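You operate a simulated robot arm through the tools that you are given. There is no shell and no other tool. Be economical: measure what you need, move in short steps, check, and stop when the job is done.

You are at the controls of a simulated two-armed robot. One attempt, no reset.

TASK
Pick up the grease cartridge labelled "EP 2" from the middle of the set-up bench with one hand, pass it to the other hand and put it on the top of the lift table.
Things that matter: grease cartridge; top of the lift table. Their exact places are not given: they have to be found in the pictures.

The check looks at the end state, three seconds after you hand in, the way a careful person would. Anything else that was tipped, shoved, dropped, spilled or broken makes it a failure.

THE ROBOT
Two 7-joint arms with two-finger parallel grippers on one trunk, on a base that drives. Base frame: it is fixed to the floor where the robot stands at the start and does not move with it; the origin is under the middle of the robot, x ahead of it, y to its left, z up; the surface under the hand at the start is at about z = 800. Units: mm, rad, N and s.
The left shoulder is at the start at [70, 178, 1070], the right one opposite. With the tool pointing down near the work surface each hand reaches from about 300 to 740 mm from the robot's upright axis, wherever it stands, measured 20 degrees to its own side. Places, roughly: top of the lift table [600, 3100, 800]. Payload 3.43 kg a hand.
Tool frame (each hand has its own): the origin (TCP) lies between the finger pads and is the grasp point; the fingertips stand 30 mm ahead of it; z points along the fingers, y is the line along which they close. Largest opening 94 mm; finger width 28, thickness 10; the body of the gripper, 50 by 96 mm, starts 55 mm behind the TCP.
Orientation is told as [roll, pitch, yaw] about the base's x, y, z axes, in that order, counted from this pose: with the fingers straight down and closing along the base's y, the tool's x points along the base's -x, its y along +y and its z along -z.

THE INTERFACE
- The arms move only by the tool apply_moves. It takes "left_plan", "right_plan" or both (then of equal length, played together; a hand with none holds still); each is a list that holds one entry, the list of rows, each a list of 7 numbers: the finger opening in mm, from 0 to 94, then the shift along the base's x, y, z in units of 30 mm (1.0 is 30 mm), then the turn, a rotation vector about the base's x, y, z in units of 8 degrees (1.0 is 8 degrees). In form: [[[grip, tx, ty, tz, rx, ry, rz], ...]]. A call has 1 to 10 rows; each row shifts and turns the commanded pose from where the row before left it. A call with a number of a shift or a turn outside -1 to 1 is refused whole. Rows are played at 5 a second. More than 50 mm and 0.15 rad between two rows, or a gripper value outside its range, and nothing of the call is played. A pose out of reach is approached as far as the arm can. The call stops where the force on the tool passes 40 N (or 10 N more than at its start, if that is more) or the arm is blocked; 0.2 s more then pass. The fingers move at their own pace (about 153 mm/s each) and stop on an object; they squeeze with about 38 N. The grip force told is the motor's: it shows also when the fingers shut on nothing. Time passes only in rows, and 0.2 s behind the last, so rows that do not move let the fingers close. The reply holds the time, the measured pose of the TCP, the force on the tool along the base axes, the opening and the grip force, in the units named above and with some noise, with the torque about the TCP (base axes, N m) and any sound that the robot's microphone picked up.
- Cameras (640 x 400 px; columns grow to the right, rows downward): "scene" is now at [123.6, 2, 1364]; the picture's right is [-0.07, -1.00, -0.00], its down [-0.71, 0.05, -0.70] and it looks along [0.70, -0.05, -0.71] (base axes); focal length 285 px, centre (320, 200). "left" rides on the left gripper at [76, -14, -102] in its tool frame; the picture's right is [0.18, 0.98, 0.00], its down [-0.75, 0.14, -0.64] and it looks along [-0.63, 0.12, 0.77] (tool axes); focal length 243 px, centre (320, 200). "right" rides on the right gripper at [76, 14, -102] in its tool frame; the picture's right is [-0.18, 0.98, 0.00], its down [-0.75, -0.14, -0.64] and it looks along [-0.63, -0.12, 0.77] (tool axes); focal length 243 px, centre (320, 200).
- get_image(camera): a new picture of that camera. The clock stands still meanwhile.
- raise_lower(by): slides the trunk up (or, below 0, down) by that many mm; the arms and the scene camera ride with it, the base frame stays. It gives what a move gives, with no picture.
- roll_base(legs): drives the robot by 1 to 6 legs, each [ahead, turn to the left] in mm and rad, along the robot's own axes; the way and the turn of a leg run together, so that a leg with both is an arc; at most 1500 mm and 3.142 rad a leg. The arms and the cameras ride along, it lands a little off, and it stops where it bumps. It gives what a move gives.
- turn_head(pan, tilt): turns the head with the scene camera to pan (to the left, within 1.501 rad either way) and tilt (down, from -0.506 to 1.204), counted from straight ahead of the robot. It gives what a move gives.
- pixel_to_xyz(camera, pixels): for up to 12 pixels [column, row] of the newest picture of that camera ("zoom" is the newest enlarged one), the place [x, y, z] in the base frame of the surface seen there, good to about 2 mm, but the place of the scene camera against the robot may be out by one fixed shift of up to 18 mm in any direction. The clock stands still meanwhile.
- close_up(camera, box): a new picture of the part [left, top, right, bottom] of that camera's present view, enlarged. The clock stands still meanwhile.
- finish_job(): hands the job in; it is judged then, once.

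Work in short steps. Measure before you move; look again where a grasp or a placing could have gone wrong, and mend it. You have 80 turns and 58 pictures in all, those below and enlarged ones among them. Open the grippers and draw the arms clear of the work before you hand the job in, unless the task says otherwise; then end with one line.

The tools are called after "Call:" as name(argument=value, ...) on one line, values as JSON. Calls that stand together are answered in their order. apply_moves: Moves the arms, as the interface text tells. Its arguments: {"type":"object","properties":{"left_plan":{"type":"array","items":{"type":"array","items":{"type":"array","items":{"type":"number"}}}},"right_plan":{"type":"array","items":{"type":"array","items":{"type":"array","items":{"type":"number"}}}}},"required":[]} The other tools are called the same way: raise_lower (by) slides the trunk up or down; roll_base (legs) drives the base; turn_head (pan, tilt) turns the head that bears the scene camera; get_image (camera) takes a picture; pixel_to_xyz (camera, pixels) gives the place of the surface under pixels of a picture; close_up (camera, box) takes an enlarged picture of a part of a camera's view; finish_job () hands the job in.

At the start:

```text
time: 0.0
left_tcp_pos: [467.1, 115.6, 1015.4]
left_orientation: [0.001, 0.001, 0.001]
left_force: [0.8, 0.1, 0.0]
left_moment: [-0.01, -0.03, 0.0]
left_grip_width: 93.9
left_grip_force: 0.1
right_tcp_pos: [460.5, -286.7, 1015.7]
right_orientation: [-0.001, 0.0, 0.003]
right_force: [0.2, 0.1, -0.1]
right_moment: [0.01, 0.03, 0.02]
right_grip_width: 93.8
right_grip_force: 0.0
trunk travel left (down, up): [-650.0, 190.0]
robot x, y, heading: [0.5, -1.0, 0.003]
head pan, tilt: [-0.07, 0.796]
```

scene: 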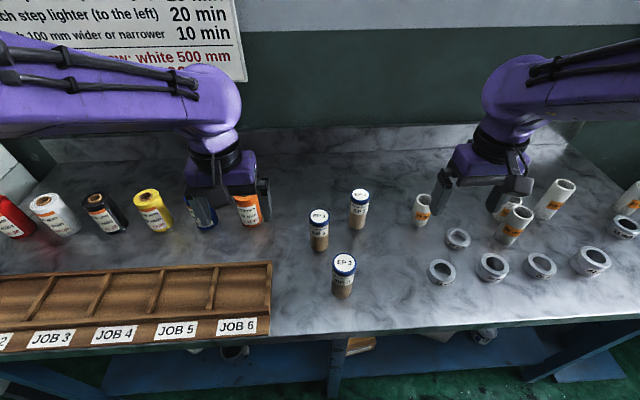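
right: 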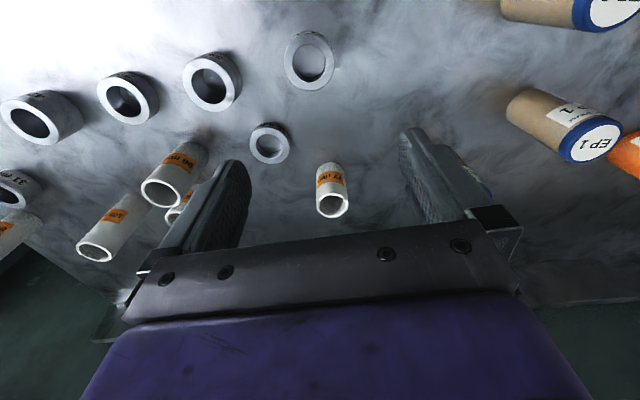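
left: 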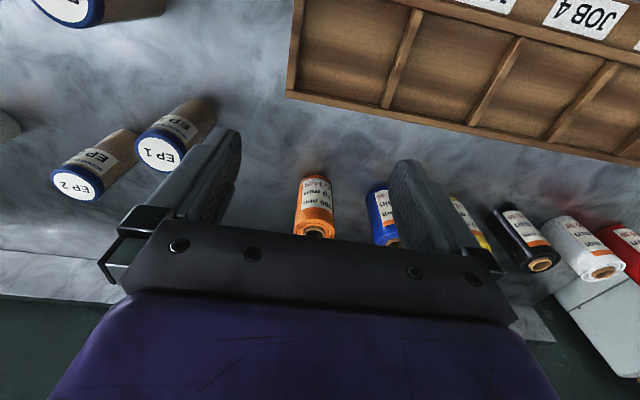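

Three cartridges stand in the middle at about (318,215), (359,195) and (344,265). The left camera shows EP 2 is the far one. I enlarge to confirm.

Call:
close_up(camera="scene", box=[280, 170, 400, 310])

Call:
pixel_to_xyz(camera="scene", pixels=[[359, 195], [318, 215], [344, 264], [358, 215], [357, 229], [318, 250], [420, 205], [400, 250]])

Call:
pixel_to_xyz(camera="left", pixels=[[75, 185], [160, 153], [95, 160], [180, 120]])

```text
2.86 times, centred on (340, 240) of scene
```

zoom: 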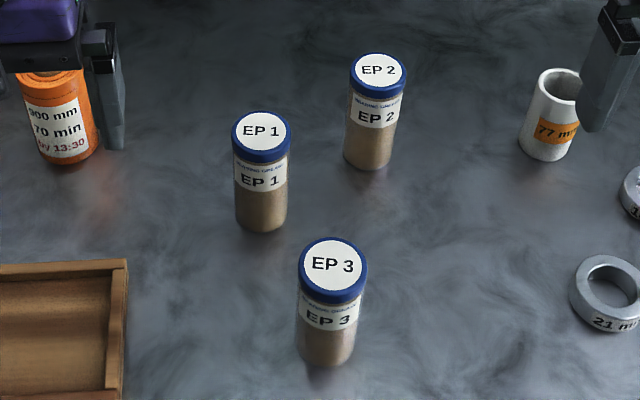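

```text
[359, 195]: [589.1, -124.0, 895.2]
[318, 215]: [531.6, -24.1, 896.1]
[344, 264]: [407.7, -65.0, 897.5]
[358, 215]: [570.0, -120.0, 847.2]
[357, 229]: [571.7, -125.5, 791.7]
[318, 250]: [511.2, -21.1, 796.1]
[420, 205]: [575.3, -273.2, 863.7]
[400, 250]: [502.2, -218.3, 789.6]
```

```text
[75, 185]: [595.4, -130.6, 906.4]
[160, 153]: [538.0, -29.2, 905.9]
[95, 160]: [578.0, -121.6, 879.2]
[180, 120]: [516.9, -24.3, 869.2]
```

EP 2 is the far cartridge, with its cap centre near (595,-130,906) by the left camera; the scene camera reads about (-6,+6,-10) off. I bring the right hand above it at its present height, with the grip narrowed a little.

Call:
apply_moves(right_plan=[[[80, 0.75, 0.87, 0, 0, 0, 0], [80, 0.75, 0.87, 0, 0, 0, 0], [80, 0.75, 0.87, 0, 0, 0, 0], [80, 0.75, 0.87, 0, 0, 0, 0], [80, 0.75, 0.87, 0, 0, 0, 0], [80, 0.75, 0.87, 0, 0, 0, 0], [80, 0, 0, 0, 0, 0, 0]]])

Call:
get_image(camera="right")

Call:
pixel_to_xyz(camera="left", pixels=[[75, 185], [54, 185], [101, 185], [77, 172], [77, 198]])

```text
time: 1.6
left_tcp_pos: [466.6, 116.1, 1016.1]
left_orientation: [0.001, -0.002, 0.003]
left_force: [0.0, 0.1, 0.3]
left_moment: [0.0, -0.02, 0.0]
left_grip_width: 93.9
left_grip_force: 0.1
right_tcp_pos: [594.1, -129.6, 1019.5]
right_orientation: [0.001, 0.0, 0.002]
right_force: [-0.3, 0.0, -0.6]
right_moment: [0.01, -0.02, 0.03]
right_grip_width: 79.9
right_grip_force: 0.1
trunk travel left (down, up): [-650.0, 190.0]
robot x, y, heading: [-1.9, 2.1, -0.001]
head pan, tilt: [-0.07, 0.796]
```

```text
53 pictures are left
```

right: 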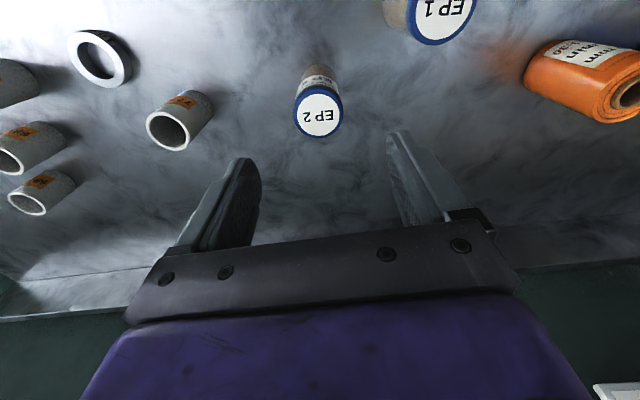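

```text
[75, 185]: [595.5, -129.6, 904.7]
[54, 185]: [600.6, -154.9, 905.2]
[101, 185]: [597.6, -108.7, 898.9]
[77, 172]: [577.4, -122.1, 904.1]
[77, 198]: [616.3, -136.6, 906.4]
```

The right camera shows the EP 2 cap around (319,116). I measure its centre and rim from here.

Call:
pixel_to_xyz(camera="right", pixels=[[319, 116], [298, 116], [341, 116], [319, 95], [319, 136], [320, 128]])

```text
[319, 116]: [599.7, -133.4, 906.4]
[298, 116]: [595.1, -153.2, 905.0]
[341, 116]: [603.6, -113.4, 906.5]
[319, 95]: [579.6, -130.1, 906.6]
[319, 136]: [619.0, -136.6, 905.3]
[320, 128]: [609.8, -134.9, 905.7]
```

The cap centre is about (599,-133), so I shift by (+5,-3.5) and go down about 137 mm, still open.

Call:
apply_moves(right_plan=[[[80, 0.16, -0.12, -0.4, 0, 0, 0], [80, 0, 0, -0.8, 0, 0, 0], [80, 0, 0, -0.8, 0, 0, 0], [80, 0, 0, -0.8, 0, 0, 0], [80, 0, 0, -0.8, 0, 0, 0], [80, 0, 0, -0.8, 0, 0, 0], [80, 0, 0, 0, 0, 0, 0]]])

Call:
get_image(camera="right")

```text
time: 3.2
left_tcp_pos: [466.2, 116.4, 1016.3]
left_orientation: [0.0, -0.003, 0.002]
left_force: [0.8, -0.3, 0.0]
left_moment: [0.02, 0.02, -0.01]
left_grip_width: 93.9
left_grip_force: 0.1
right_tcp_pos: [601.6, -132.5, 884.9]
right_orientation: [0.0, 0.0, 0.002]
right_force: [-0.9, 0.2, -0.5]
right_moment: [-0.02, -0.03, 0.0]
right_grip_width: 80.1
right_grip_force: 0.2
trunk travel left (down, up): [-650.0, 190.0]
robot x, y, heading: [-1.5, -0.3, 0.003]
head pan, tilt: [-0.07, 0.796]
```

```text
52 pictures are left
```

right: 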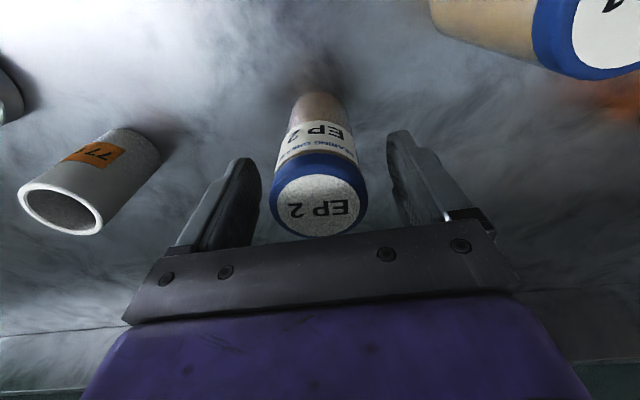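

The cartridge is centred between the fingers. I close, then lift.

Call:
apply_moves(right_plan=[[[40, 0, 0, 0, 0, 0, 0], [30, 0, 0, 0, 0, 0, 0], [30, 0, 0, 0, 0, 0, 0], [30, 0, 0, 0.3, 0, 0, 0], [30, 0, 0, 0.7, 0, 0, 0], [30, 0, 0, 0.9, 0, 0, 0], [30, 0, 0, 0.9, 0, 0, 0], [30, 0, 0, 0.9, 0, 0, 0], [30, 0, 0, 0.9, 0, 0, 0]]])

Call:
get_image(camera="right")

```text
time: 5.2
left_tcp_pos: [466.3, 115.4, 1016.3]
left_orientation: [0.0, -0.002, 0.002]
left_force: [0.7, -0.4, -0.2]
left_moment: [0.02, 0.01, 0.0]
left_grip_width: 93.9
left_grip_force: 0.0
right_tcp_pos: [602.8, -134.0, 1024.0]
right_orientation: [0.0, 0.0, 0.001]
right_force: [1.1, 0.0, -1.3]
right_moment: [0.0, -0.05, 0.04]
right_grip_width: 46.7
right_grip_force: 38.0
trunk travel left (down, up): [-650.0, 190.0]
robot x, y, heading: [-1.1, 1.6, -0.001]
head pan, tilt: [-0.07, 0.796]
```

```text
51 pictures are left
```

right: 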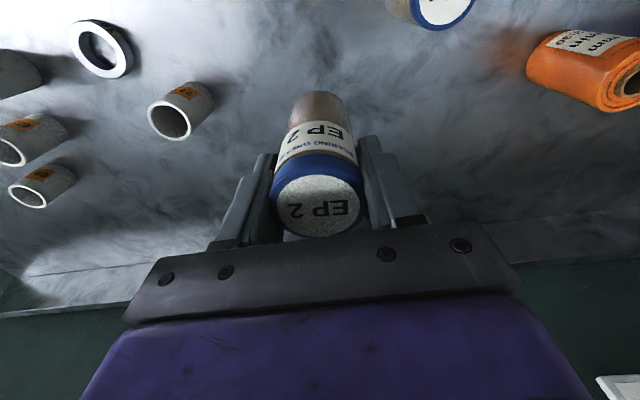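

EP 2 is firmly held (46.7 mm). The right TCP is 85 mm above the cartridge's bottom, so I bring it to about (466,-10,1050) and turn the left hand so it can come in from the left at a slant, closing along x.

Call:
apply_moves(right_plan=[[[30, -0.457, 0.413, 0.09, 0, 0, 0], [30, -0.457, 0.413, 0.09, 0, 0, 0], [30, -0.457, 0.413, 0.09, 0, 0, 0], [30, -0.457, 0.413, 0.09, 0, 0, 0], [30, -0.457, 0.413, 0.09, 0, 0, 0], [30, -0.457, 0.413, 0.09, 0, 0, 0], [30, -0.457, 0.413, 0.09, 0, 0, 0], [30, -0.457, 0.413, 0.09, 0, 0, 0], [30, -0.457, 0.413, 0.09, 0, 0, 0], [30, -0.457, 0.413, 0.09, 0, 0, 0]]], left_plan=[[[90, 0, 0.4, 0.16, 0, 0, -1], [90, 0, 0.4, 0.16, 0, 0, -1], [90, 0, 0.4, 0.16, 0, 0, -1], [90, 0, 0.4, 0.16, 0, 0, -1], [90, 0, 0.4, 0.16, 0, 0, -1], [90, 0, 0.4, 0.16, 0, 0, -1], [90, 0, 0.4, 0.16, 0, 0, -1], [90, 0, 0.4, 0.16, 0, 0, -1], [90, 0, 0.4, 0.16, 0, 0, -1], [90, 0, 0.4, 0.16, 0, 0, -1]]])

```text
time: 7.4
left_tcp_pos: [468.3, 239.3, 1064.1]
left_orientation: [0.0, -0.002, -1.396]
left_force: [0.3, -0.2, -0.3]
left_moment: [-0.02, 0.02, 0.0]
left_grip_width: 89.8
left_grip_force: 0.0
right_tcp_pos: [461.3, -8.7, 1049.4]
right_orientation: [-0.003, 0.002, 0.003]
right_force: [-0.1, 0.1, -1.2]
right_moment: [0.02, -0.02, 0.02]
right_grip_width: 44.7
right_grip_force: 37.1
trunk travel left (down, up): [-650.0, 190.0]
robot x, y, heading: [-1.6, -1.7, -0.004]
head pan, tilt: [-0.07, 0.796]
```

Both moved well. I finish the left hand's yaw (10°) and roll it -55°, then look.

Call:
apply_moves(left_plan=[[[90, 0, 0, 0, 0, 0, -0.62], [90, 0, 0, 0, 0, 0, -0.63], [90, 0, 0, 0, -0.86, 0, 0], [90, 0, 0, 0, -0.86, 0, 0], [90, 0, 0, 0, -0.86, 0, 0], [90, 0, 0, 0, -0.86, 0, 0], [90, 0, 0, 0, -0.86, 0, 0], [90, 0, 0, 0, -0.86, 0, 0], [90, 0, 0, 0, -0.86, 0, 0], [90, 0, 0, 0, -0.86, 0, 0]]])

Call:
get_image(camera="left")

Call:
get_image(camera="scene")

Call:
get_image(camera="right")

```text
time: 9.6
left_tcp_pos: [468.5, 237.1, 1063.8]
left_orientation: [-0.003, -0.964, -1.568]
left_force: [-0.2, 0.5, 0.1]
left_moment: [-0.01, 0.03, 0.01]
left_grip_width: 89.9
left_grip_force: 0.1
right_tcp_pos: [461.5, -9.3, 1049.5]
right_orientation: [-0.001, 0.0, 0.0]
right_force: [0.2, -0.6, -1.3]
right_moment: [-0.01, 0.02, -0.01]
right_grip_width: 45.0
right_grip_force: 37.6
trunk travel left (down, up): [-650.0, 190.0]
robot x, y, heading: [1.5, 1.9, -0.003]
head pan, tilt: [-0.07, 0.796]
```

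```text
50 pictures are left
```

left: 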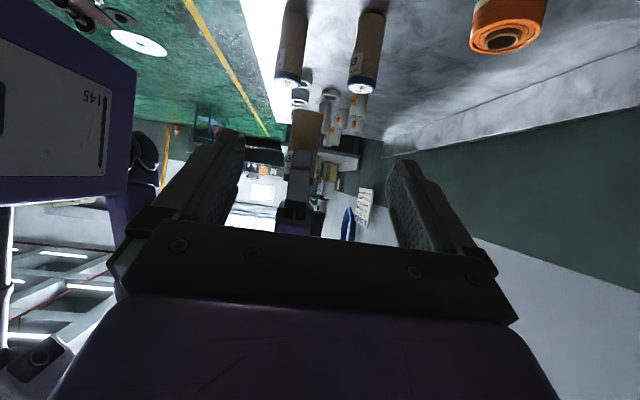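

```text
49 pictures are left
```

scene: 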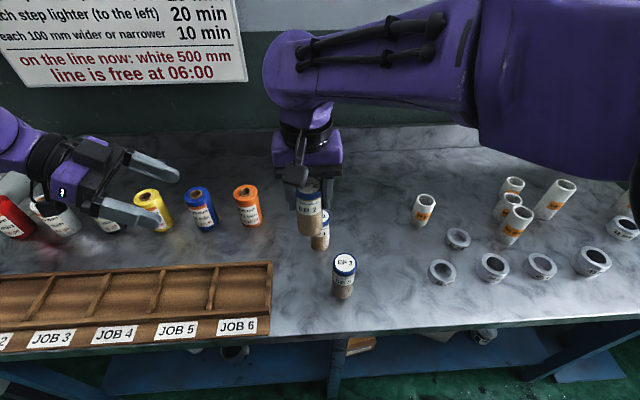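

```text
48 pictures are left
```

right: 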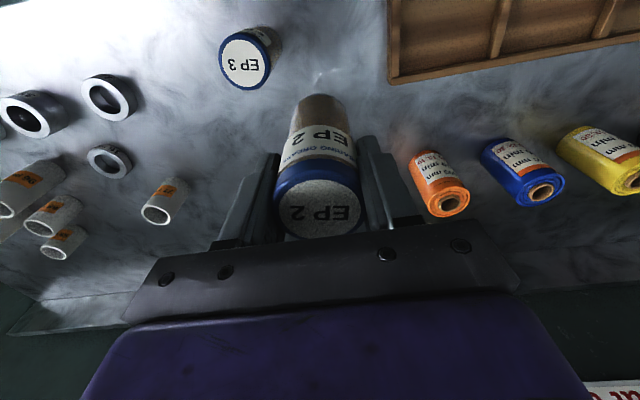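

The left hand is oriented as wanted and the cartridge is hanging in the right hand. I measure the cartridge: its cap from the right camera, its body from the left camera.

Call:
pixel_to_xyz(camera="right", pixels=[[318, 210], [290, 210], [348, 210], [320, 192], [320, 150], [320, 110]])

Call:
pixel_to_xyz(camera="left", pixels=[[305, 112], [305, 120], [305, 135], [295, 130], [318, 130], [292, 160]])

Call:
close_up(camera="left", box=[260, 90, 360, 240])

```text
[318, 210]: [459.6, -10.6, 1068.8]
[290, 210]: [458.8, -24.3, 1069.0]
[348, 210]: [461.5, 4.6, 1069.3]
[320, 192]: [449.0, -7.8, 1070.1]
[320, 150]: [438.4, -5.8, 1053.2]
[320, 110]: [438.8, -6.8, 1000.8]
```

```text
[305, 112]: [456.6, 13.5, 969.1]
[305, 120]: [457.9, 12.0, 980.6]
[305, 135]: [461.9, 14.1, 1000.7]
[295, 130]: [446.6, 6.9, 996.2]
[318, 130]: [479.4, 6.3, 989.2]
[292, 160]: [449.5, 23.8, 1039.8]
```

```text
2.67 times, centred on (310, 165) of left
```

zoom: 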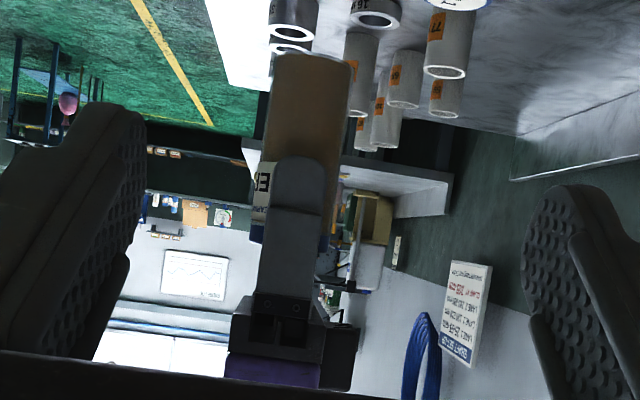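

The cartridge axis is at about (460,-9), upright, with its top at 1069 and bottom near 963. I move the left hand to the pre-grasp point (460,101,1071) on its slanted approach line.

Call:
apply_moves(left_plan=[[[90, -0.047, -0.755, 0.04, 0, 0, 0], [90, -0.047, -0.755, 0.04, 0, 0, 0], [90, -0.047, -0.755, 0.04, 0, 0, 0], [90, -0.047, -0.755, 0.04, 0, 0, 0], [90, -0.047, -0.755, 0.04, 0, 0, 0], [90, -0.047, -0.755, 0.04, 0, 0, 0], [90, 0, 0, 0, 0, 0, 0]]])

Call:
get_image(camera="left")

```text
time: 11.2
left_tcp_pos: [458.6, 99.2, 1068.6]
left_orientation: [-0.003, -0.962, -1.565]
left_force: [0.5, 0.5, 0.4]
left_moment: [-0.03, 0.0, 0.01]
left_grip_width: 90.0
left_grip_force: 0.0
right_tcp_pos: [462.3, -9.8, 1049.8]
right_orientation: [0.0, -0.001, 0.001]
right_force: [0.0, 0.6, -1.0]
right_moment: [-0.02, -0.02, 0.02]
right_grip_width: 44.7
right_grip_force: 37.7
trunk travel left (down, up): [-650.0, 190.0]
robot x, y, heading: [-0.6, 1.0, 0.003]
head pan, tilt: [-0.07, 0.796]
```

```text
46 pictures are left
```

left: 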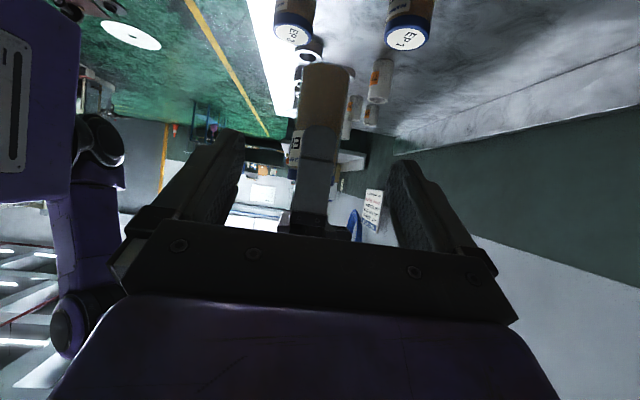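

The line-up looks good, with the cartridge between the fingers at column about 322. I advance along the tool axis by about 117 mm to (460,3,1003), still open.

Call:
apply_moves(left_plan=[[[90, 0.01, -0.457, -0.314, 0, 0, 0], [90, 0.01, -0.457, -0.314, 0, 0, 0], [90, 0.01, -0.457, -0.314, 0, 0, 0], [90, 0.01, -0.457, -0.314, 0, 0, 0], [90, 0, -0.457, -0.314, 0, 0, 0], [90, 0, -0.457, -0.314, 0, 0, 0], [90, 0, -0.457, -0.314, 0, 0, 0], [90, 0, 0, 0, 0, 0, 0]]])

Call:
get_image(camera="left")

Call:
close_up(camera="scene", box=[220, 100, 400, 280])

```text
time: 13.0
left_tcp_pos: [460.4, 6.7, 1005.7]
left_orientation: [-0.004, -0.96, -1.567]
left_force: [-0.1, 0.1, 0.5]
left_moment: [0.01, -0.02, -0.02]
left_grip_width: 90.2
left_grip_force: 0.0
right_tcp_pos: [460.7, -9.3, 1049.5]
right_orientation: [0.001, 0.0, 0.002]
right_force: [0.3, 0.1, -0.9]
right_moment: [-0.04, -0.01, 0.03]
right_grip_width: 44.8
right_grip_force: 38.0
trunk travel left (down, up): [-650.0, 190.0]
robot x, y, heading: [0.4, 0.2, 0.001]
head pan, tilt: [-0.07, 0.796]
```

```text
45 pictures are left
```

left: 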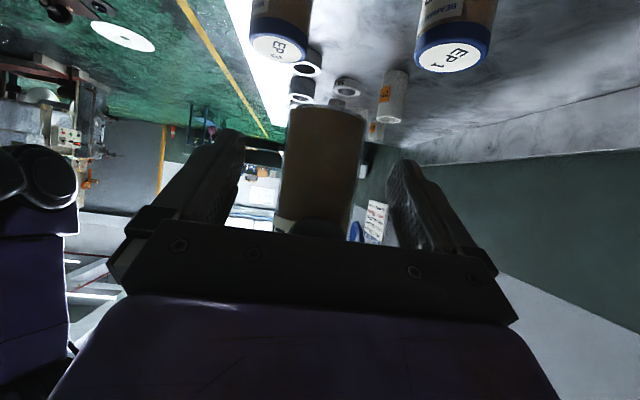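

```text
2.22 times, centred on (310, 190) of scene
```

zoom: 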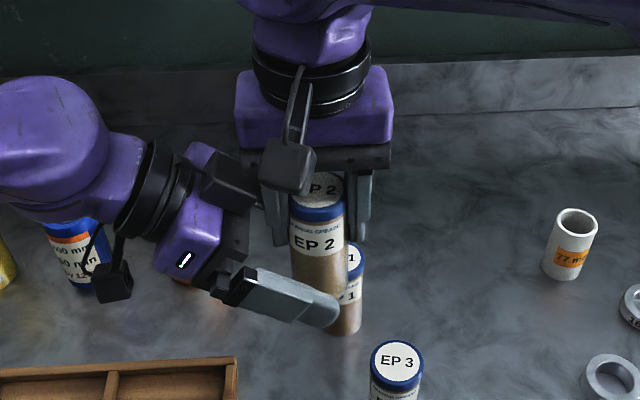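

The cartridge is between the left fingers. I advance 4 mm more, then close the left hand.

Call:
apply_moves(left_plan=[[[90, 0, -0.13, -0.09, 0, 0, 0], [60, 0, 0, 0, 0, 0, 0], [40, 0, 0, 0, 0, 0, 0], [30, 0, 0, 0, 0, 0, 0], [30, 0, 0, 0, 0, 0, 0], [30, 0, 0, 0, 0, 0, 0]]])

Call:
get_image(camera="left")

```text
time: 14.4
left_tcp_pos: [460.5, 2.8, 1001.7]
left_orientation: [-0.001, -0.96, -1.566]
left_force: [-1.5, 34.9, 14.7]
left_moment: [-1.7, -0.15, -0.08]
left_grip_width: 47.0
left_grip_force: 38.3
right_tcp_pos: [461.3, -11.4, 1048.4]
right_orientation: [-0.006, 0.002, 0.001]
right_force: [3.1, -34.9, -16.6]
right_moment: [-0.11, 0.09, 0.09]
right_grip_width: 44.5
right_grip_force: 37.8
trunk travel left (down, up): [-650.0, 190.0]
robot x, y, heading: [-1.3, 2.0, -0.002]
head pan, tilt: [-0.07, 0.796]
```

```text
43 pictures are left
```

left: 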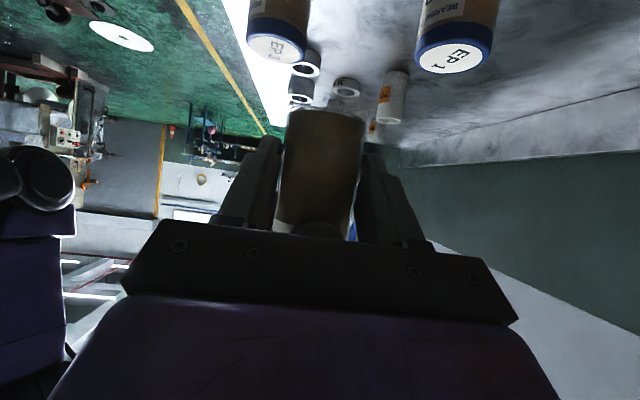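

Closing left a 35 N push along y: the left palm touches the right finger since the last 4 mm. I reopen the left, back off about 6 mm along its axis and close again.

Call:
apply_moves(left_plan=[[[70, 0, 0, 0, 0, 0, 0], [70, 0, 0, 0, 0, 0, 0], [70, 0, 0.2, 0.1, 0, 0, 0], [70, 0, 0, 0, 0, 0, 0], [50, 0, 0, 0, 0, 0, 0], [30, 0, 0, 0, 0, 0, 0], [30, 0, 0, 0, 0, 0, 0], [30, 0, 0, 0, 0, 0, 0]]])

Call:
get_image(camera="right")

```text
time: 16.2
left_tcp_pos: [460.8, 6.8, 1006.4]
left_orientation: [-0.004, -0.962, -1.565]
left_force: [17.6, 7.2, -5.7]
left_moment: [0.06, 0.18, 0.23]
left_grip_width: 45.1
left_grip_force: 38.3
right_tcp_pos: [461.6, -8.8, 1048.9]
right_orientation: [0.0, 0.004, 0.002]
right_force: [-17.0, -6.0, 6.1]
right_moment: [-0.24, 0.58, 0.08]
right_grip_width: 44.5
right_grip_force: 37.8
trunk travel left (down, up): [-650.0, 190.0]
robot x, y, heading: [1.6, 1.8, -0.004]
head pan, tilt: [-0.07, 0.796]
```

```text
42 pictures are left
```

right: 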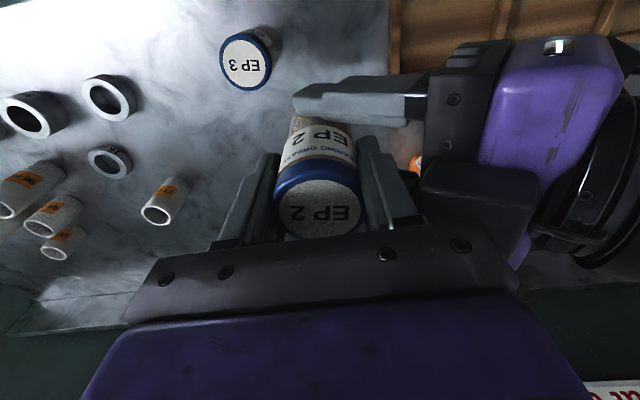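

The left hand grips at 45 mm with small forces now. I release the right hand in small steps, shifting it to -y so its inner finger does not press the left palm, then raise it a little.

Call:
apply_moves(right_plan=[[[47, 0, -0.05, 0, 0, 0, 0], [50, 0, -0.05, 0, 0, 0, 0], [53, 0, -0.05, 0, 0, 0, 0], [54, 0, 0, 0, 0, 0, 0], [54, 0, 0, 0.2, 0, 0, 0], [54, 0, 0, 0.4, 0, 0, 0], [54, 0, 0, 0.6, 0, 0, 0]]])

Call:
get_image(camera="right")

```text
time: 17.8
left_tcp_pos: [459.5, 7.0, 1006.6]
left_orientation: [-0.003, -0.961, -1.567]
left_force: [0.4, -0.2, -0.2]
left_moment: [0.03, 0.01, -0.01]
left_grip_width: 44.9
left_grip_force: 38.1
right_tcp_pos: [462.3, -15.2, 1086.5]
right_orientation: [0.002, 0.0, 0.001]
right_force: [-0.2, 0.5, -0.4]
right_moment: [0.01, -0.01, 0.01]
right_grip_width: 54.1
right_grip_force: 0.1
trunk travel left (down, up): [-650.0, 190.0]
robot x, y, heading: [-2.1, 0.5, 0.003]
head pan, tilt: [-0.07, 0.796]
```

```text
41 pictures are left
```

right: 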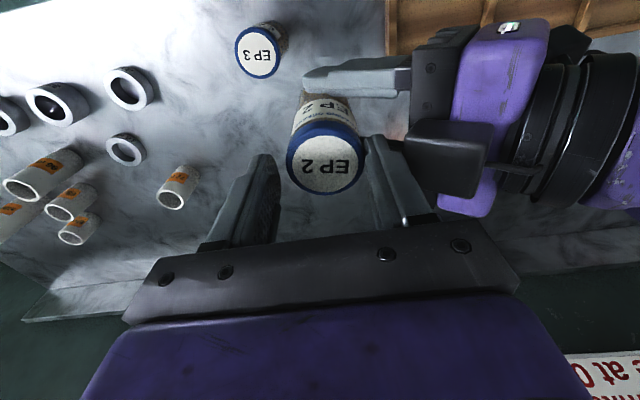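

The left holds EP 2 alone, upright. I raise the right clear and take it back to its own side.

Call:
apply_moves(right_plan=[[[54, 0, 0, 0.8, 0, 0, 0], [54, 0, 0, 0.8, 0, 0, 0], [54, 0, -0.9, 0, 0, 0, 0], [54, 0, -0.9, 0, 0, 0, 0], [54, 0, -0.9, 0, 0, 0, 0], [54, 0, -0.9, 0, 0, 0, 0], [54, 0, -0.9, 0, 0, 0, 0], [54, 0, -0.9, 0, 0, 0, 0], [54, 0, -0.9, 0, 0, 0, 0], [54, 0, -0.9, 0, 0, 0, 0]]])

Call:
turn_head(pan=1.3, tilt=0.4)

Call:
get_image(camera="scene")

```text
time: 20.0
left_tcp_pos: [459.1, 5.2, 1005.8]
left_orientation: [-0.003, -0.96, -1.565]
left_force: [0.0, 0.5, 0.4]
left_moment: [0.0, 0.01, -0.01]
left_grip_width: 44.6
left_grip_force: 37.9
right_tcp_pos: [464.0, -231.4, 1134.2]
right_orientation: [0.001, -0.001, 0.002]
right_force: [0.8, -0.4, 0.1]
right_moment: [0.03, -0.01, -0.02]
right_grip_width: 53.9
right_grip_force: 0.0
trunk travel left (down, up): [-650.0, 190.0]
robot x, y, heading: [0.4, 1.2, 0.0]
head pan, tilt: [-0.07, 0.796]
```

```text
time: 21.5
left_tcp_pos: [460.2, 7.2, 1006.9]
left_orientation: [-0.004, -0.962, -1.566]
left_force: [0.3, 0.7, 0.4]
left_moment: [0.04, -0.01, 0.0]
left_grip_width: 44.6
left_grip_force: 38.0
right_tcp_pos: [465.1, -230.8, 1134.9]
right_orientation: [-0.001, 0.001, 0.001]
right_force: [-0.3, 0.5, -0.6]
right_moment: [0.0, 0.01, 0.03]
right_grip_width: 53.8
right_grip_force: 0.0
trunk travel left (down, up): [-650.0, 190.0]
robot x, y, heading: [0.2, 2.9, -0.002]
head pan, tilt: [1.3, 0.4]
```

```text
40 pictures are left
```

scene: 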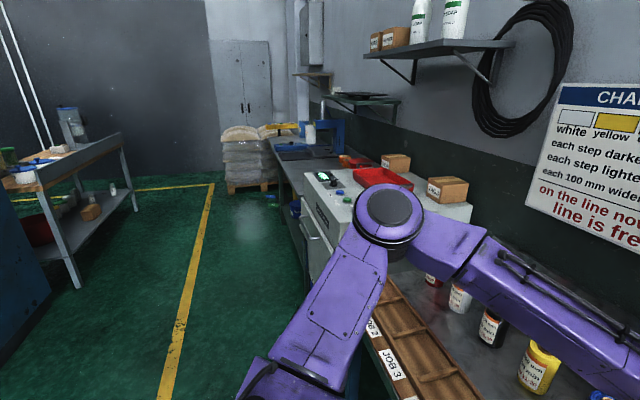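

I zoom in on the region around (300,150), where the surface at y≈3100 should be.

Call:
close_up(camera="scene", box=[200, 90, 440, 240])

Call:
pixel_to_xyz(camera="scene", pixels=[[290, 152], [300, 148], [325, 185], [275, 127], [335, 150], [245, 165], [310, 180], [300, 195], [220, 230], [280, 145], [400, 180], [305, 300]])

```text
2.67 times, centred on (320, 165) of scene
```

zoom: 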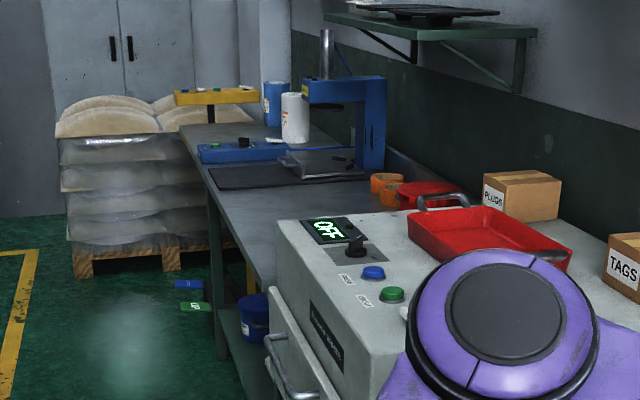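

```text
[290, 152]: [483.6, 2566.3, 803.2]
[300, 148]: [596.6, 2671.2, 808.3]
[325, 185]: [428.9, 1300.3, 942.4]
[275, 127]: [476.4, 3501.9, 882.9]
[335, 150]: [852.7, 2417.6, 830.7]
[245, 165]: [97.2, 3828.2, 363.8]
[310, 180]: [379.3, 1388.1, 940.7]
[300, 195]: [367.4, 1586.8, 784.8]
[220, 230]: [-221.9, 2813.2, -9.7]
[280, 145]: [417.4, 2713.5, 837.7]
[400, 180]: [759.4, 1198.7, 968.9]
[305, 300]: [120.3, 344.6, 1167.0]
```

A second bench with a press sits at y≈1500-2900 and the lift table must be near or past it. I look further left to judge the aisle.

Call:
turn_head(pan=1.5, tilt=0.6)

Call:
get_image(camera="scene")

Call:
pixel_to_xyz(camera="scene", pixels=[[140, 130], [130, 230], [20, 200], [60, 330], [200, 330], [340, 160], [400, 150], [345, 100], [250, 120], [300, 230]])

```text
time: 22.2
left_tcp_pos: [459.1, 6.8, 1006.1]
left_orientation: [-0.003, -0.961, -1.566]
left_force: [0.5, 0.5, -0.2]
left_moment: [0.01, 0.03, 0.04]
left_grip_width: 44.7
left_grip_force: 38.3
right_tcp_pos: [463.4, -230.6, 1135.1]
right_orientation: [0.0, 0.0, 0.001]
right_force: [0.5, -0.6, -0.3]
right_moment: [0.0, -0.02, 0.01]
right_grip_width: 54.0
right_grip_force: 0.2
trunk travel left (down, up): [-650.0, 190.0]
robot x, y, heading: [-3.3, 1.2, 0.003]
head pan, tilt: [1.499, 0.6]
```

```text
38 pictures are left
```

scene: 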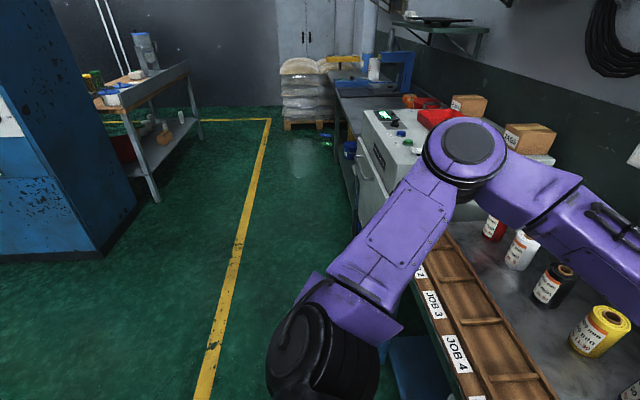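

```text
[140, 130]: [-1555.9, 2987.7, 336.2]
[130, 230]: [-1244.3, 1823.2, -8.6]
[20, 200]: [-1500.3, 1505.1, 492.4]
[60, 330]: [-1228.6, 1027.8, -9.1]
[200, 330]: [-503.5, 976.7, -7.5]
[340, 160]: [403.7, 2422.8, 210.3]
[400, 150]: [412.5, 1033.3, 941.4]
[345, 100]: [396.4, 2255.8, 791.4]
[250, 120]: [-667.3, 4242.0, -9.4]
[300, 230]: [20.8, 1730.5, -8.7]
```

The aisle (x from about -1200 to 380) is clear. I turn left in place, slightly past 90°, drive to around (-330, 950), square up, and look again.

Call:
roll_base(legs=[[0, 1.9], [1000, 0], [0, -0.33], [600, 0]])

Call:
turn_head(pan=-0.4, tilt=0.45)

Call:
get_image(camera="scene")

```text
time: 36.1
left_tcp_pos: [-393.2, 2006.8, 1006.1]
left_orientation: [-0.004, -0.961, 0.045]
left_force: [0.0, 0.3, 0.4]
left_moment: [0.02, 0.04, -0.01]
left_grip_width: 44.6
left_grip_force: 37.4
right_tcp_pos: [-156.6, 2020.7, 1134.3]
right_orientation: [-0.001, 0.001, 1.614]
right_force: [0.6, 0.4, 0.8]
right_moment: [-0.01, 0.02, 0.03]
right_grip_width: 53.9
right_grip_force: 0.1
trunk travel left (down, up): [-650.0, 190.0]
robot x, y, heading: [-365.0, 1550.4, 1.609]
head pan, tilt: [1.499, 0.6]
```

```text
time: 38.0
left_tcp_pos: [-392.4, 2005.6, 1006.9]
left_orientation: [-0.004, -0.962, 0.046]
left_force: [-0.2, 0.3, 0.0]
left_moment: [0.0, 0.04, 0.02]
left_grip_width: 44.6
left_grip_force: 38.1
right_tcp_pos: [-156.0, 2019.1, 1134.4]
right_orientation: [0.001, -0.001, 1.614]
right_force: [0.4, 0.3, 0.0]
right_moment: [-0.01, 0.01, 0.0]
right_grip_width: 53.9
right_grip_force: 0.0
trunk travel left (down, up): [-650.0, 190.0]
robot x, y, heading: [-367.7, 1545.9, 1.606]
head pan, tilt: [-0.4, 0.45]
```

```text
37 pictures are left
```

scene: 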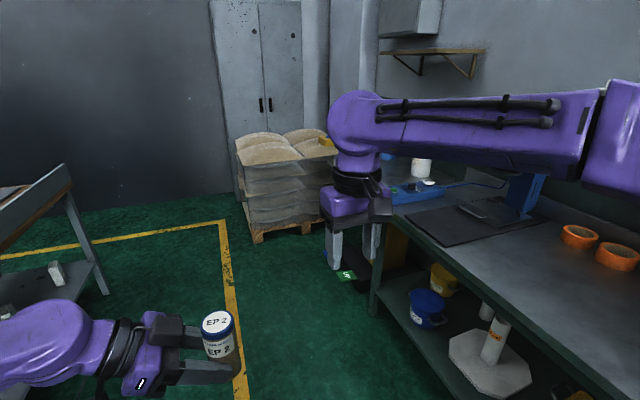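

EP 2 is still firmly held. The right arm hides the place I need, so I drive 900 mm further along the aisle and look to the right.

Call:
roll_base(legs=[[900, 0]])

Call:
turn_head(pan=-0.75, tilt=0.55)

Call:
get_image(camera="scene")

```text
time: 42.8
left_tcp_pos: [-415.5, 2929.8, 1005.8]
left_orientation: [-0.005, -0.963, 0.03]
left_force: [0.6, 0.1, 0.2]
left_moment: [0.0, 0.01, 0.02]
left_grip_width: 44.7
left_grip_force: 37.3
right_tcp_pos: [-178.3, 2940.4, 1134.9]
right_orientation: [0.0, 0.002, 1.599]
right_force: [0.3, 0.3, -0.5]
right_moment: [0.0, 0.02, 0.0]
right_grip_width: 54.0
right_grip_force: 0.0
trunk travel left (down, up): [-650.0, 190.0]
robot x, y, heading: [-398.6, 2472.6, 1.595]
head pan, tilt: [-0.4, 0.45]
```

```text
time: 43.6
left_tcp_pos: [-416.9, 2930.5, 1005.9]
left_orientation: [-0.003, -0.963, 0.03]
left_force: [0.0, 0.4, 0.2]
left_moment: [0.01, 0.03, 0.01]
left_grip_width: 44.5
left_grip_force: 38.0
right_tcp_pos: [-178.7, 2940.1, 1135.6]
right_orientation: [0.001, 0.0, 1.6]
right_force: [0.0, -0.3, 0.2]
right_moment: [-0.01, -0.02, -0.02]
right_grip_width: 53.9
right_grip_force: 0.0
trunk travel left (down, up): [-650.0, 190.0]
robot x, y, heading: [-400.0, 2469.9, 1.596]
head pan, tilt: [-0.75, 0.55]
```

```text
36 pictures are left
```

scene: 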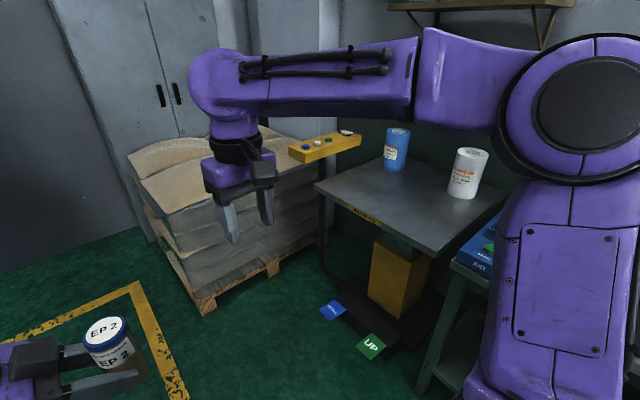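

The lift table is in view: grey top with a blue and a white can, a yellow button bar, and floor pedals at (332,310) and (370,345) that I must not drive over. I measure it.

Call:
pixel_to_xyz(camera="scene", pixels=[[320, 187], [425, 252], [375, 200], [400, 230], [360, 175], [395, 172], [465, 195], [500, 200], [350, 208], [332, 310], [370, 345], [325, 150]])

Call:
close_up(camera="scene", box=[270, 110, 520, 380])

```text
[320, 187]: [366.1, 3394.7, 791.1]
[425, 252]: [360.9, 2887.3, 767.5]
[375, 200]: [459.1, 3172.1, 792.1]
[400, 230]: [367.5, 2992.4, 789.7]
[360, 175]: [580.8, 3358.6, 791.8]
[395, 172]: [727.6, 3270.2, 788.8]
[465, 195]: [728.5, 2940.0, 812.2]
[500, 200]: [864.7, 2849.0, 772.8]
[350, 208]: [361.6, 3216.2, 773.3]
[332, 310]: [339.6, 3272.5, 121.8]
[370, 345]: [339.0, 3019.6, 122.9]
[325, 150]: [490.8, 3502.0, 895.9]
```

```text
1.48 times, centred on (395, 245) of scene
```

zoom: 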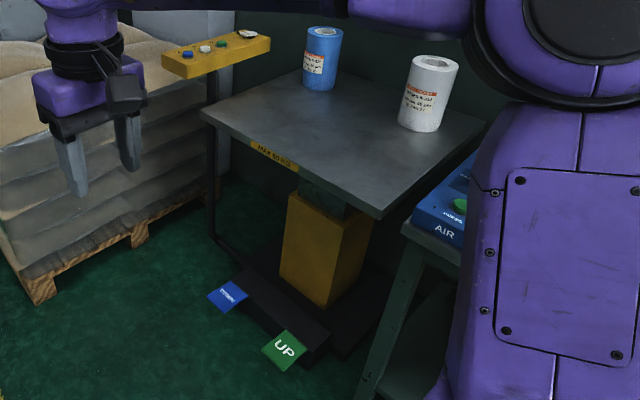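

The top spans x 361-860, y 2890-3395 (true z ≈ 800), with free space in the front middle. Before going there I check the heights and places of the sacks, the AIR box and the pedals' front edges.

Call:
pixel_to_xyz(camera="scene", pixels=[[140, 160], [180, 210], [300, 145], [205, 308], [318, 311], [358, 346], [490, 240], [460, 265], [290, 150]])

```text
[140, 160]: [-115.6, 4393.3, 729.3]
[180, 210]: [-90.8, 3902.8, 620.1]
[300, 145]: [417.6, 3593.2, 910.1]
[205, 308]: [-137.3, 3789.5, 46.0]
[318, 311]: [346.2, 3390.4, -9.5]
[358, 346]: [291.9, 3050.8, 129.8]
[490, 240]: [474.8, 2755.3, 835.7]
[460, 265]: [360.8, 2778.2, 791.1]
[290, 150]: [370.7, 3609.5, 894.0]
```

Sacks are far (y>3790) and low; the pedals' front is at x≈290, so I stop with the base axis at about x=-95. I drive ahead, turn right to face the table, and approach.

Call:
roll_base(legs=[[590, 0], [0, -1.596]])

Call:
turn_head(pan=0.0, tilt=0.75)

Call:
get_image(camera="scene")

```text
time: 50.8
left_tcp_pos: [41.6, 3094.5, 1006.5]
left_orientation: [-0.005, -0.963, -1.524]
left_force: [0.1, 0.1, 0.2]
left_moment: [0.02, 0.0, -0.01]
left_grip_width: 44.4
left_grip_force: 38.0
right_tcp_pos: [56.2, 2858.8, 1134.0]
right_orientation: [0.001, 0.0, 0.045]
right_force: [0.2, 0.1, -0.1]
right_moment: [0.02, 0.0, -0.02]
right_grip_width: 54.0
right_grip_force: 0.1
trunk travel left (down, up): [-650.0, 190.0]
robot x, y, heading: [-418.1, 3067.1, 0.042]
head pan, tilt: [-0.75, 0.55]
```

```text
time: 51.9
left_tcp_pos: [41.3, 3094.0, 1006.8]
left_orientation: [-0.003, -0.963, -1.523]
left_force: [1.4, 0.2, 0.3]
left_moment: [0.02, 0.0, -0.01]
left_grip_width: 44.4
left_grip_force: 38.2
right_tcp_pos: [56.6, 2858.6, 1134.6]
right_orientation: [-0.002, -0.001, 0.045]
right_force: [-0.6, 0.6, -0.3]
right_moment: [-0.03, 0.01, 0.01]
right_grip_width: 53.7
right_grip_force: 0.1
trunk travel left (down, up): [-650.0, 190.0]
robot x, y, heading: [-416.4, 3070.1, 0.046]
head pan, tilt: [0.0, 0.75]
```

```text
34 pictures are left
```

scene: 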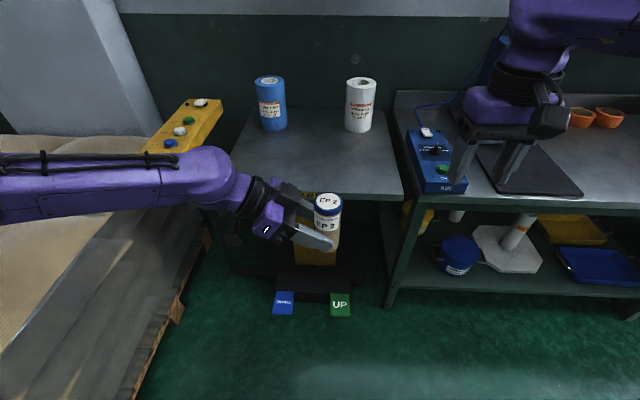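

Now I face the table. I check the left arm's lowest points against the yellow button bar before driving ahead.

Call:
pixel_to_xyz(camera="scene", pixels=[[205, 175], [205, 205], [175, 215], [100, 180], [60, 215], [185, 135], [160, 150], [260, 235], [215, 120], [283, 303], [340, 305], [325, 150]])

```text
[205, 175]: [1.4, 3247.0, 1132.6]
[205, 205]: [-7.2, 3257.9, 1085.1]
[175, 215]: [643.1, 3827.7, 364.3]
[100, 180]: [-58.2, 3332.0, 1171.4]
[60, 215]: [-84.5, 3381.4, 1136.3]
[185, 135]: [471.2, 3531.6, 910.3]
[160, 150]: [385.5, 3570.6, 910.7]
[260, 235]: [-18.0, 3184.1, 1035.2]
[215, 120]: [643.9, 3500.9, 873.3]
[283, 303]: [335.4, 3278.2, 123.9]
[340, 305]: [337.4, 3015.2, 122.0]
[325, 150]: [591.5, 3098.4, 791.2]
```

The forearm is at z≥1085, well clear of the bar (top ~920, x>370, y>3500). I drive 325 mm ahead.

Call:
roll_base(legs=[[325, -0.04]])

Call:
get_image(camera="scene")

```text
time: 54.1
left_tcp_pos: [371.2, 3084.8, 1006.6]
left_orientation: [-0.002, -0.962, -1.563]
left_force: [0.3, 0.0, -1.3]
left_moment: [0.02, 0.02, 0.0]
left_grip_width: 44.4
left_grip_force: 38.1
right_tcp_pos: [376.7, 2848.9, 1134.5]
right_orientation: [-0.001, 0.001, 0.007]
right_force: [0.5, -0.5, 0.3]
right_moment: [0.03, -0.02, 0.0]
right_grip_width: 54.1
right_grip_force: 0.1
trunk travel left (down, up): [-650.0, 190.0]
robot x, y, heading: [-89.3, 3077.3, 0.004]
head pan, tilt: [0.0, 0.75]
```

```text
33 pictures are left
```

scene: 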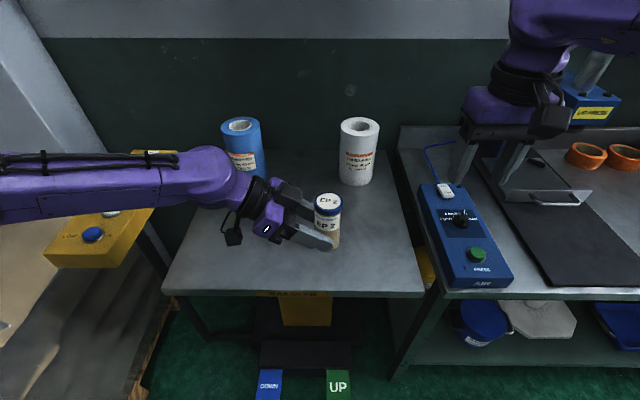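

The free area ahead is clear. I measure the table top and the cartridge, then move +75 in x, +45 in y and down about 100 mm.

Call:
pixel_to_xyz(camera="scene", pixels=[[300, 275], [250, 250], [360, 240], [327, 203], [330, 245], [320, 250]])

Call:
apply_moves(left_plan=[[[30, 0.5, 0.3, 0, 0, 0, 0], [30, 0.5, 0.3, 0, 0, 0, 0], [30, 0.5, 0.3, -0.3, 0, 0, 0], [30, 0.5, 0.3, -0.5, 0, 0, 0], [30, 0.5, 0.3, -0.5, 0, 0, 0], [30, 0, 0, -0.7, 0, 0, 0], [30, 0, 0, -0.7, 0, 0, 0], [30, 0, 0, -0.7, 0, 0, 0]]])

Call:
get_image(camera="scene")

Call:
get_image(camera="left")

```text
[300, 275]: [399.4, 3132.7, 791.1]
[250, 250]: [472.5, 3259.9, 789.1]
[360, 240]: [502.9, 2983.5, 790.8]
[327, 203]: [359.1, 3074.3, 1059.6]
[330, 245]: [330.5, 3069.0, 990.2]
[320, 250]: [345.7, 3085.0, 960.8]
```

```text
time: 55.9
left_tcp_pos: [447.0, 3129.4, 905.4]
left_orientation: [-0.004, -0.963, -1.56]
left_force: [0.2, -0.3, -1.0]
left_moment: [0.0, -0.01, -0.04]
left_grip_width: 44.6
left_grip_force: 38.1
right_tcp_pos: [377.6, 2848.9, 1134.2]
right_orientation: [0.002, 0.0, 0.006]
right_force: [-0.6, 0.1, -0.3]
right_moment: [0.01, -0.01, 0.01]
right_grip_width: 54.1
right_grip_force: 0.1
trunk travel left (down, up): [-650.0, 190.0]
robot x, y, heading: [-87.3, 3078.6, 0.005]
head pan, tilt: [0.0, 0.75]
```

```text
32 pictures are left
```

scene: 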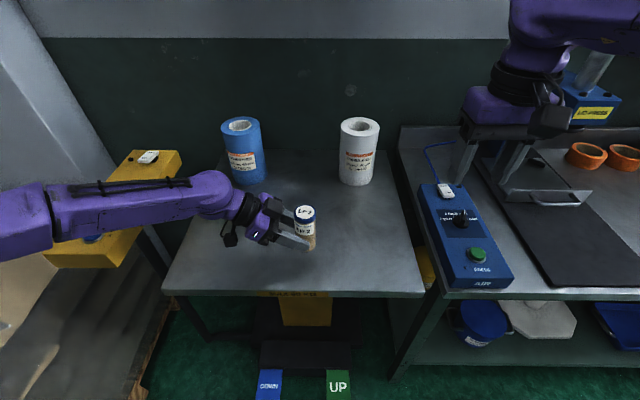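

```text
31 pictures are left
```

left: 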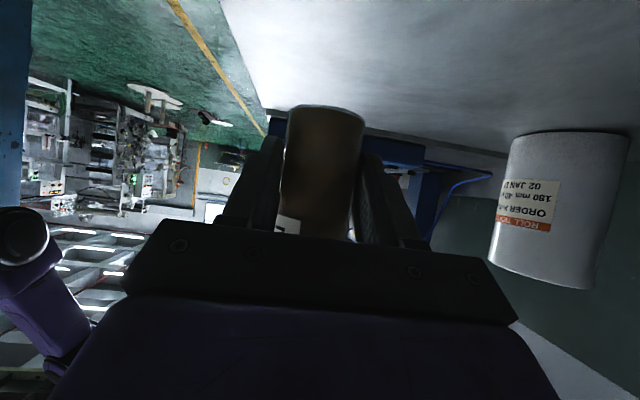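

The hand is at z 905. I check the forearm's clearance to the yellow bar and the blue can, and the cartridge's tilt, before going down further.

Call:
pixel_to_xyz(camera="scene", pixels=[[130, 215], [60, 240], [200, 210], [150, 165], [110, 250], [305, 212], [315, 245], [230, 240]])

Call:
close_up(camera="scene", box=[200, 160, 360, 280])

```text
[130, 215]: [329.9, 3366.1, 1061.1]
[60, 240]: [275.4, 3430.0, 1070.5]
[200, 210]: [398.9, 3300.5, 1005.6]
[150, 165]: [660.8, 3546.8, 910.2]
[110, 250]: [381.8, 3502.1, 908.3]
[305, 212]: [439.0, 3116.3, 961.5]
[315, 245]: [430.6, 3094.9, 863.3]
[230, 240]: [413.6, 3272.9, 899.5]
```

```text
3.33 times, centred on (280, 220) of scene
```

zoom: 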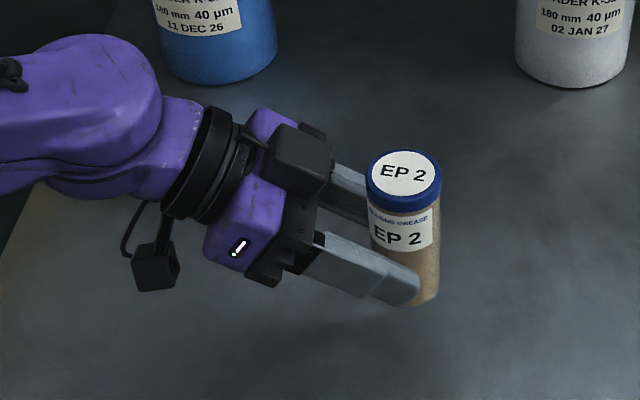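

Clearances are fine; the cartridge bottom is at about 864 by the cap reading, and the table at 800. I lower 54 mm.

Call:
apply_moves(left_plan=[[[30, 0, 0, -0.5, 0, 0, 0], [30, 0, 0, -0.5, 0, 0, 0], [30, 0, 0, -0.4, 0, 0, 0], [30, 0, 0, -0.25, 0, 0, 0], [30, 0, 0, -0.15, 0, 0, 0], [30, 0, 0, 0, 0, 0, 0]]])

Call:
close_up(camera="scene", box=[200, 160, 360, 280])

Call:
get_image(camera="left")

```text
time: 57.3
left_tcp_pos: [447.2, 3129.9, 850.6]
left_orientation: [-0.002, -0.96, -1.563]
left_force: [0.1, -0.3, -1.0]
left_moment: [0.05, 0.0, 0.0]
left_grip_width: 44.1
left_grip_force: 38.4
right_tcp_pos: [377.7, 2848.0, 1136.1]
right_orientation: [-0.001, -0.001, 0.007]
right_force: [0.5, -0.6, -0.3]
right_moment: [0.03, -0.01, 0.0]
right_grip_width: 54.2
right_grip_force: 0.0
trunk travel left (down, up): [-650.0, 190.0]
robot x, y, heading: [-89.2, 3076.0, 0.004]
head pan, tilt: [0.0, 0.75]
```

```text
3.33 times, centred on (280, 220) of scene
```

zoom: 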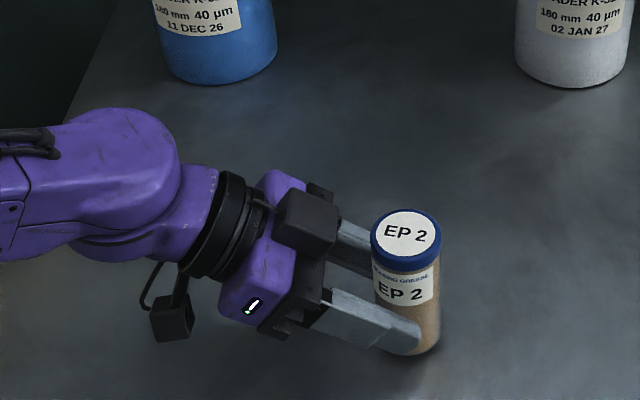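

```text
28 pictures are left
```

left: 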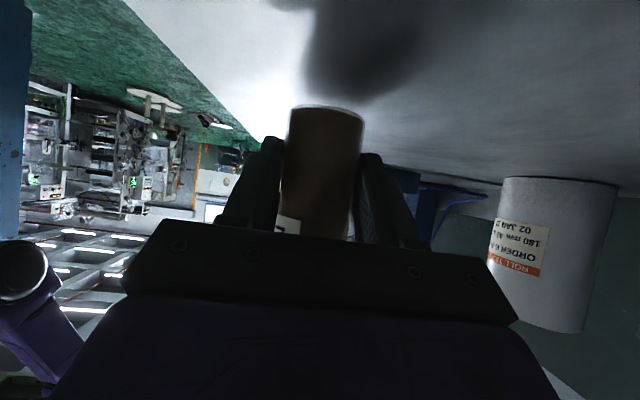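

Still no contact, with a few mm left. I lower in small steps of 1.5 mm and watch the force.

Call:
apply_moves(left_plan=[[[30, 0, 0, -0.05, 0, 0, 0], [30, 0, 0, -0.05, 0, 0, 0], [30, 0, 0, -0.05, 0, 0, 0], [30, 0, 0, 0, 0, 0, 0]]])

Call:
pixel_to_xyz(camera="zoom", pixels=[[405, 232], [405, 350], [425, 355], [420, 385]])

```text
time: 58.3
left_tcp_pos: [446.1, 3131.0, 844.8]
left_orientation: [-0.003, -0.962, -1.562]
left_force: [-0.2, 0.4, -1.1]
left_moment: [0.03, 0.0, 0.0]
left_grip_width: 44.4
left_grip_force: 38.2
right_tcp_pos: [376.5, 2848.3, 1133.7]
right_orientation: [0.0, 0.0, 0.006]
right_force: [0.7, 0.9, 0.0]
right_moment: [0.0, 0.03, 0.01]
right_grip_width: 53.9
right_grip_force: 0.1
trunk travel left (down, up): [-650.0, 190.0]
robot x, y, heading: [-87.1, 3079.6, 0.006]
head pan, tilt: [0.0, 0.75]
```

```text
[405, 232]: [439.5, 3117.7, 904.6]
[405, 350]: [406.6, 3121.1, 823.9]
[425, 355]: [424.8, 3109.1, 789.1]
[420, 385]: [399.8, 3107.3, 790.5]
```

By the last picture the bottom is now about 2-3 mm above the table. I lower 3 mm more.

Call:
apply_moves(left_plan=[[[30, 0, 0, -0.035, 0, 0, 0], [30, 0, 0, -0.035, 0, 0, 0], [30, 0, 0, -0.03, 0, 0, 0], [30, 0, 0, 0, 0, 0, 0]]])

```text
time: 59.3
left_tcp_pos: [446.7, 3130.1, 842.8]
left_orientation: [-0.002, -0.962, -1.563]
left_force: [0.0, -0.6, -1.0]
left_moment: [0.03, 0.01, 0.01]
left_grip_width: 44.5
left_grip_force: 37.5
right_tcp_pos: [377.3, 2848.7, 1134.9]
right_orientation: [-0.001, 0.0, 0.007]
right_force: [0.0, 0.4, 0.4]
right_moment: [0.02, 0.01, -0.03]
right_grip_width: 54.2
right_grip_force: 0.1
trunk travel left (down, up): [-650.0, 190.0]
robot x, y, heading: [-89.0, 3079.1, 0.003]
head pan, tilt: [0.0, 0.75]
```

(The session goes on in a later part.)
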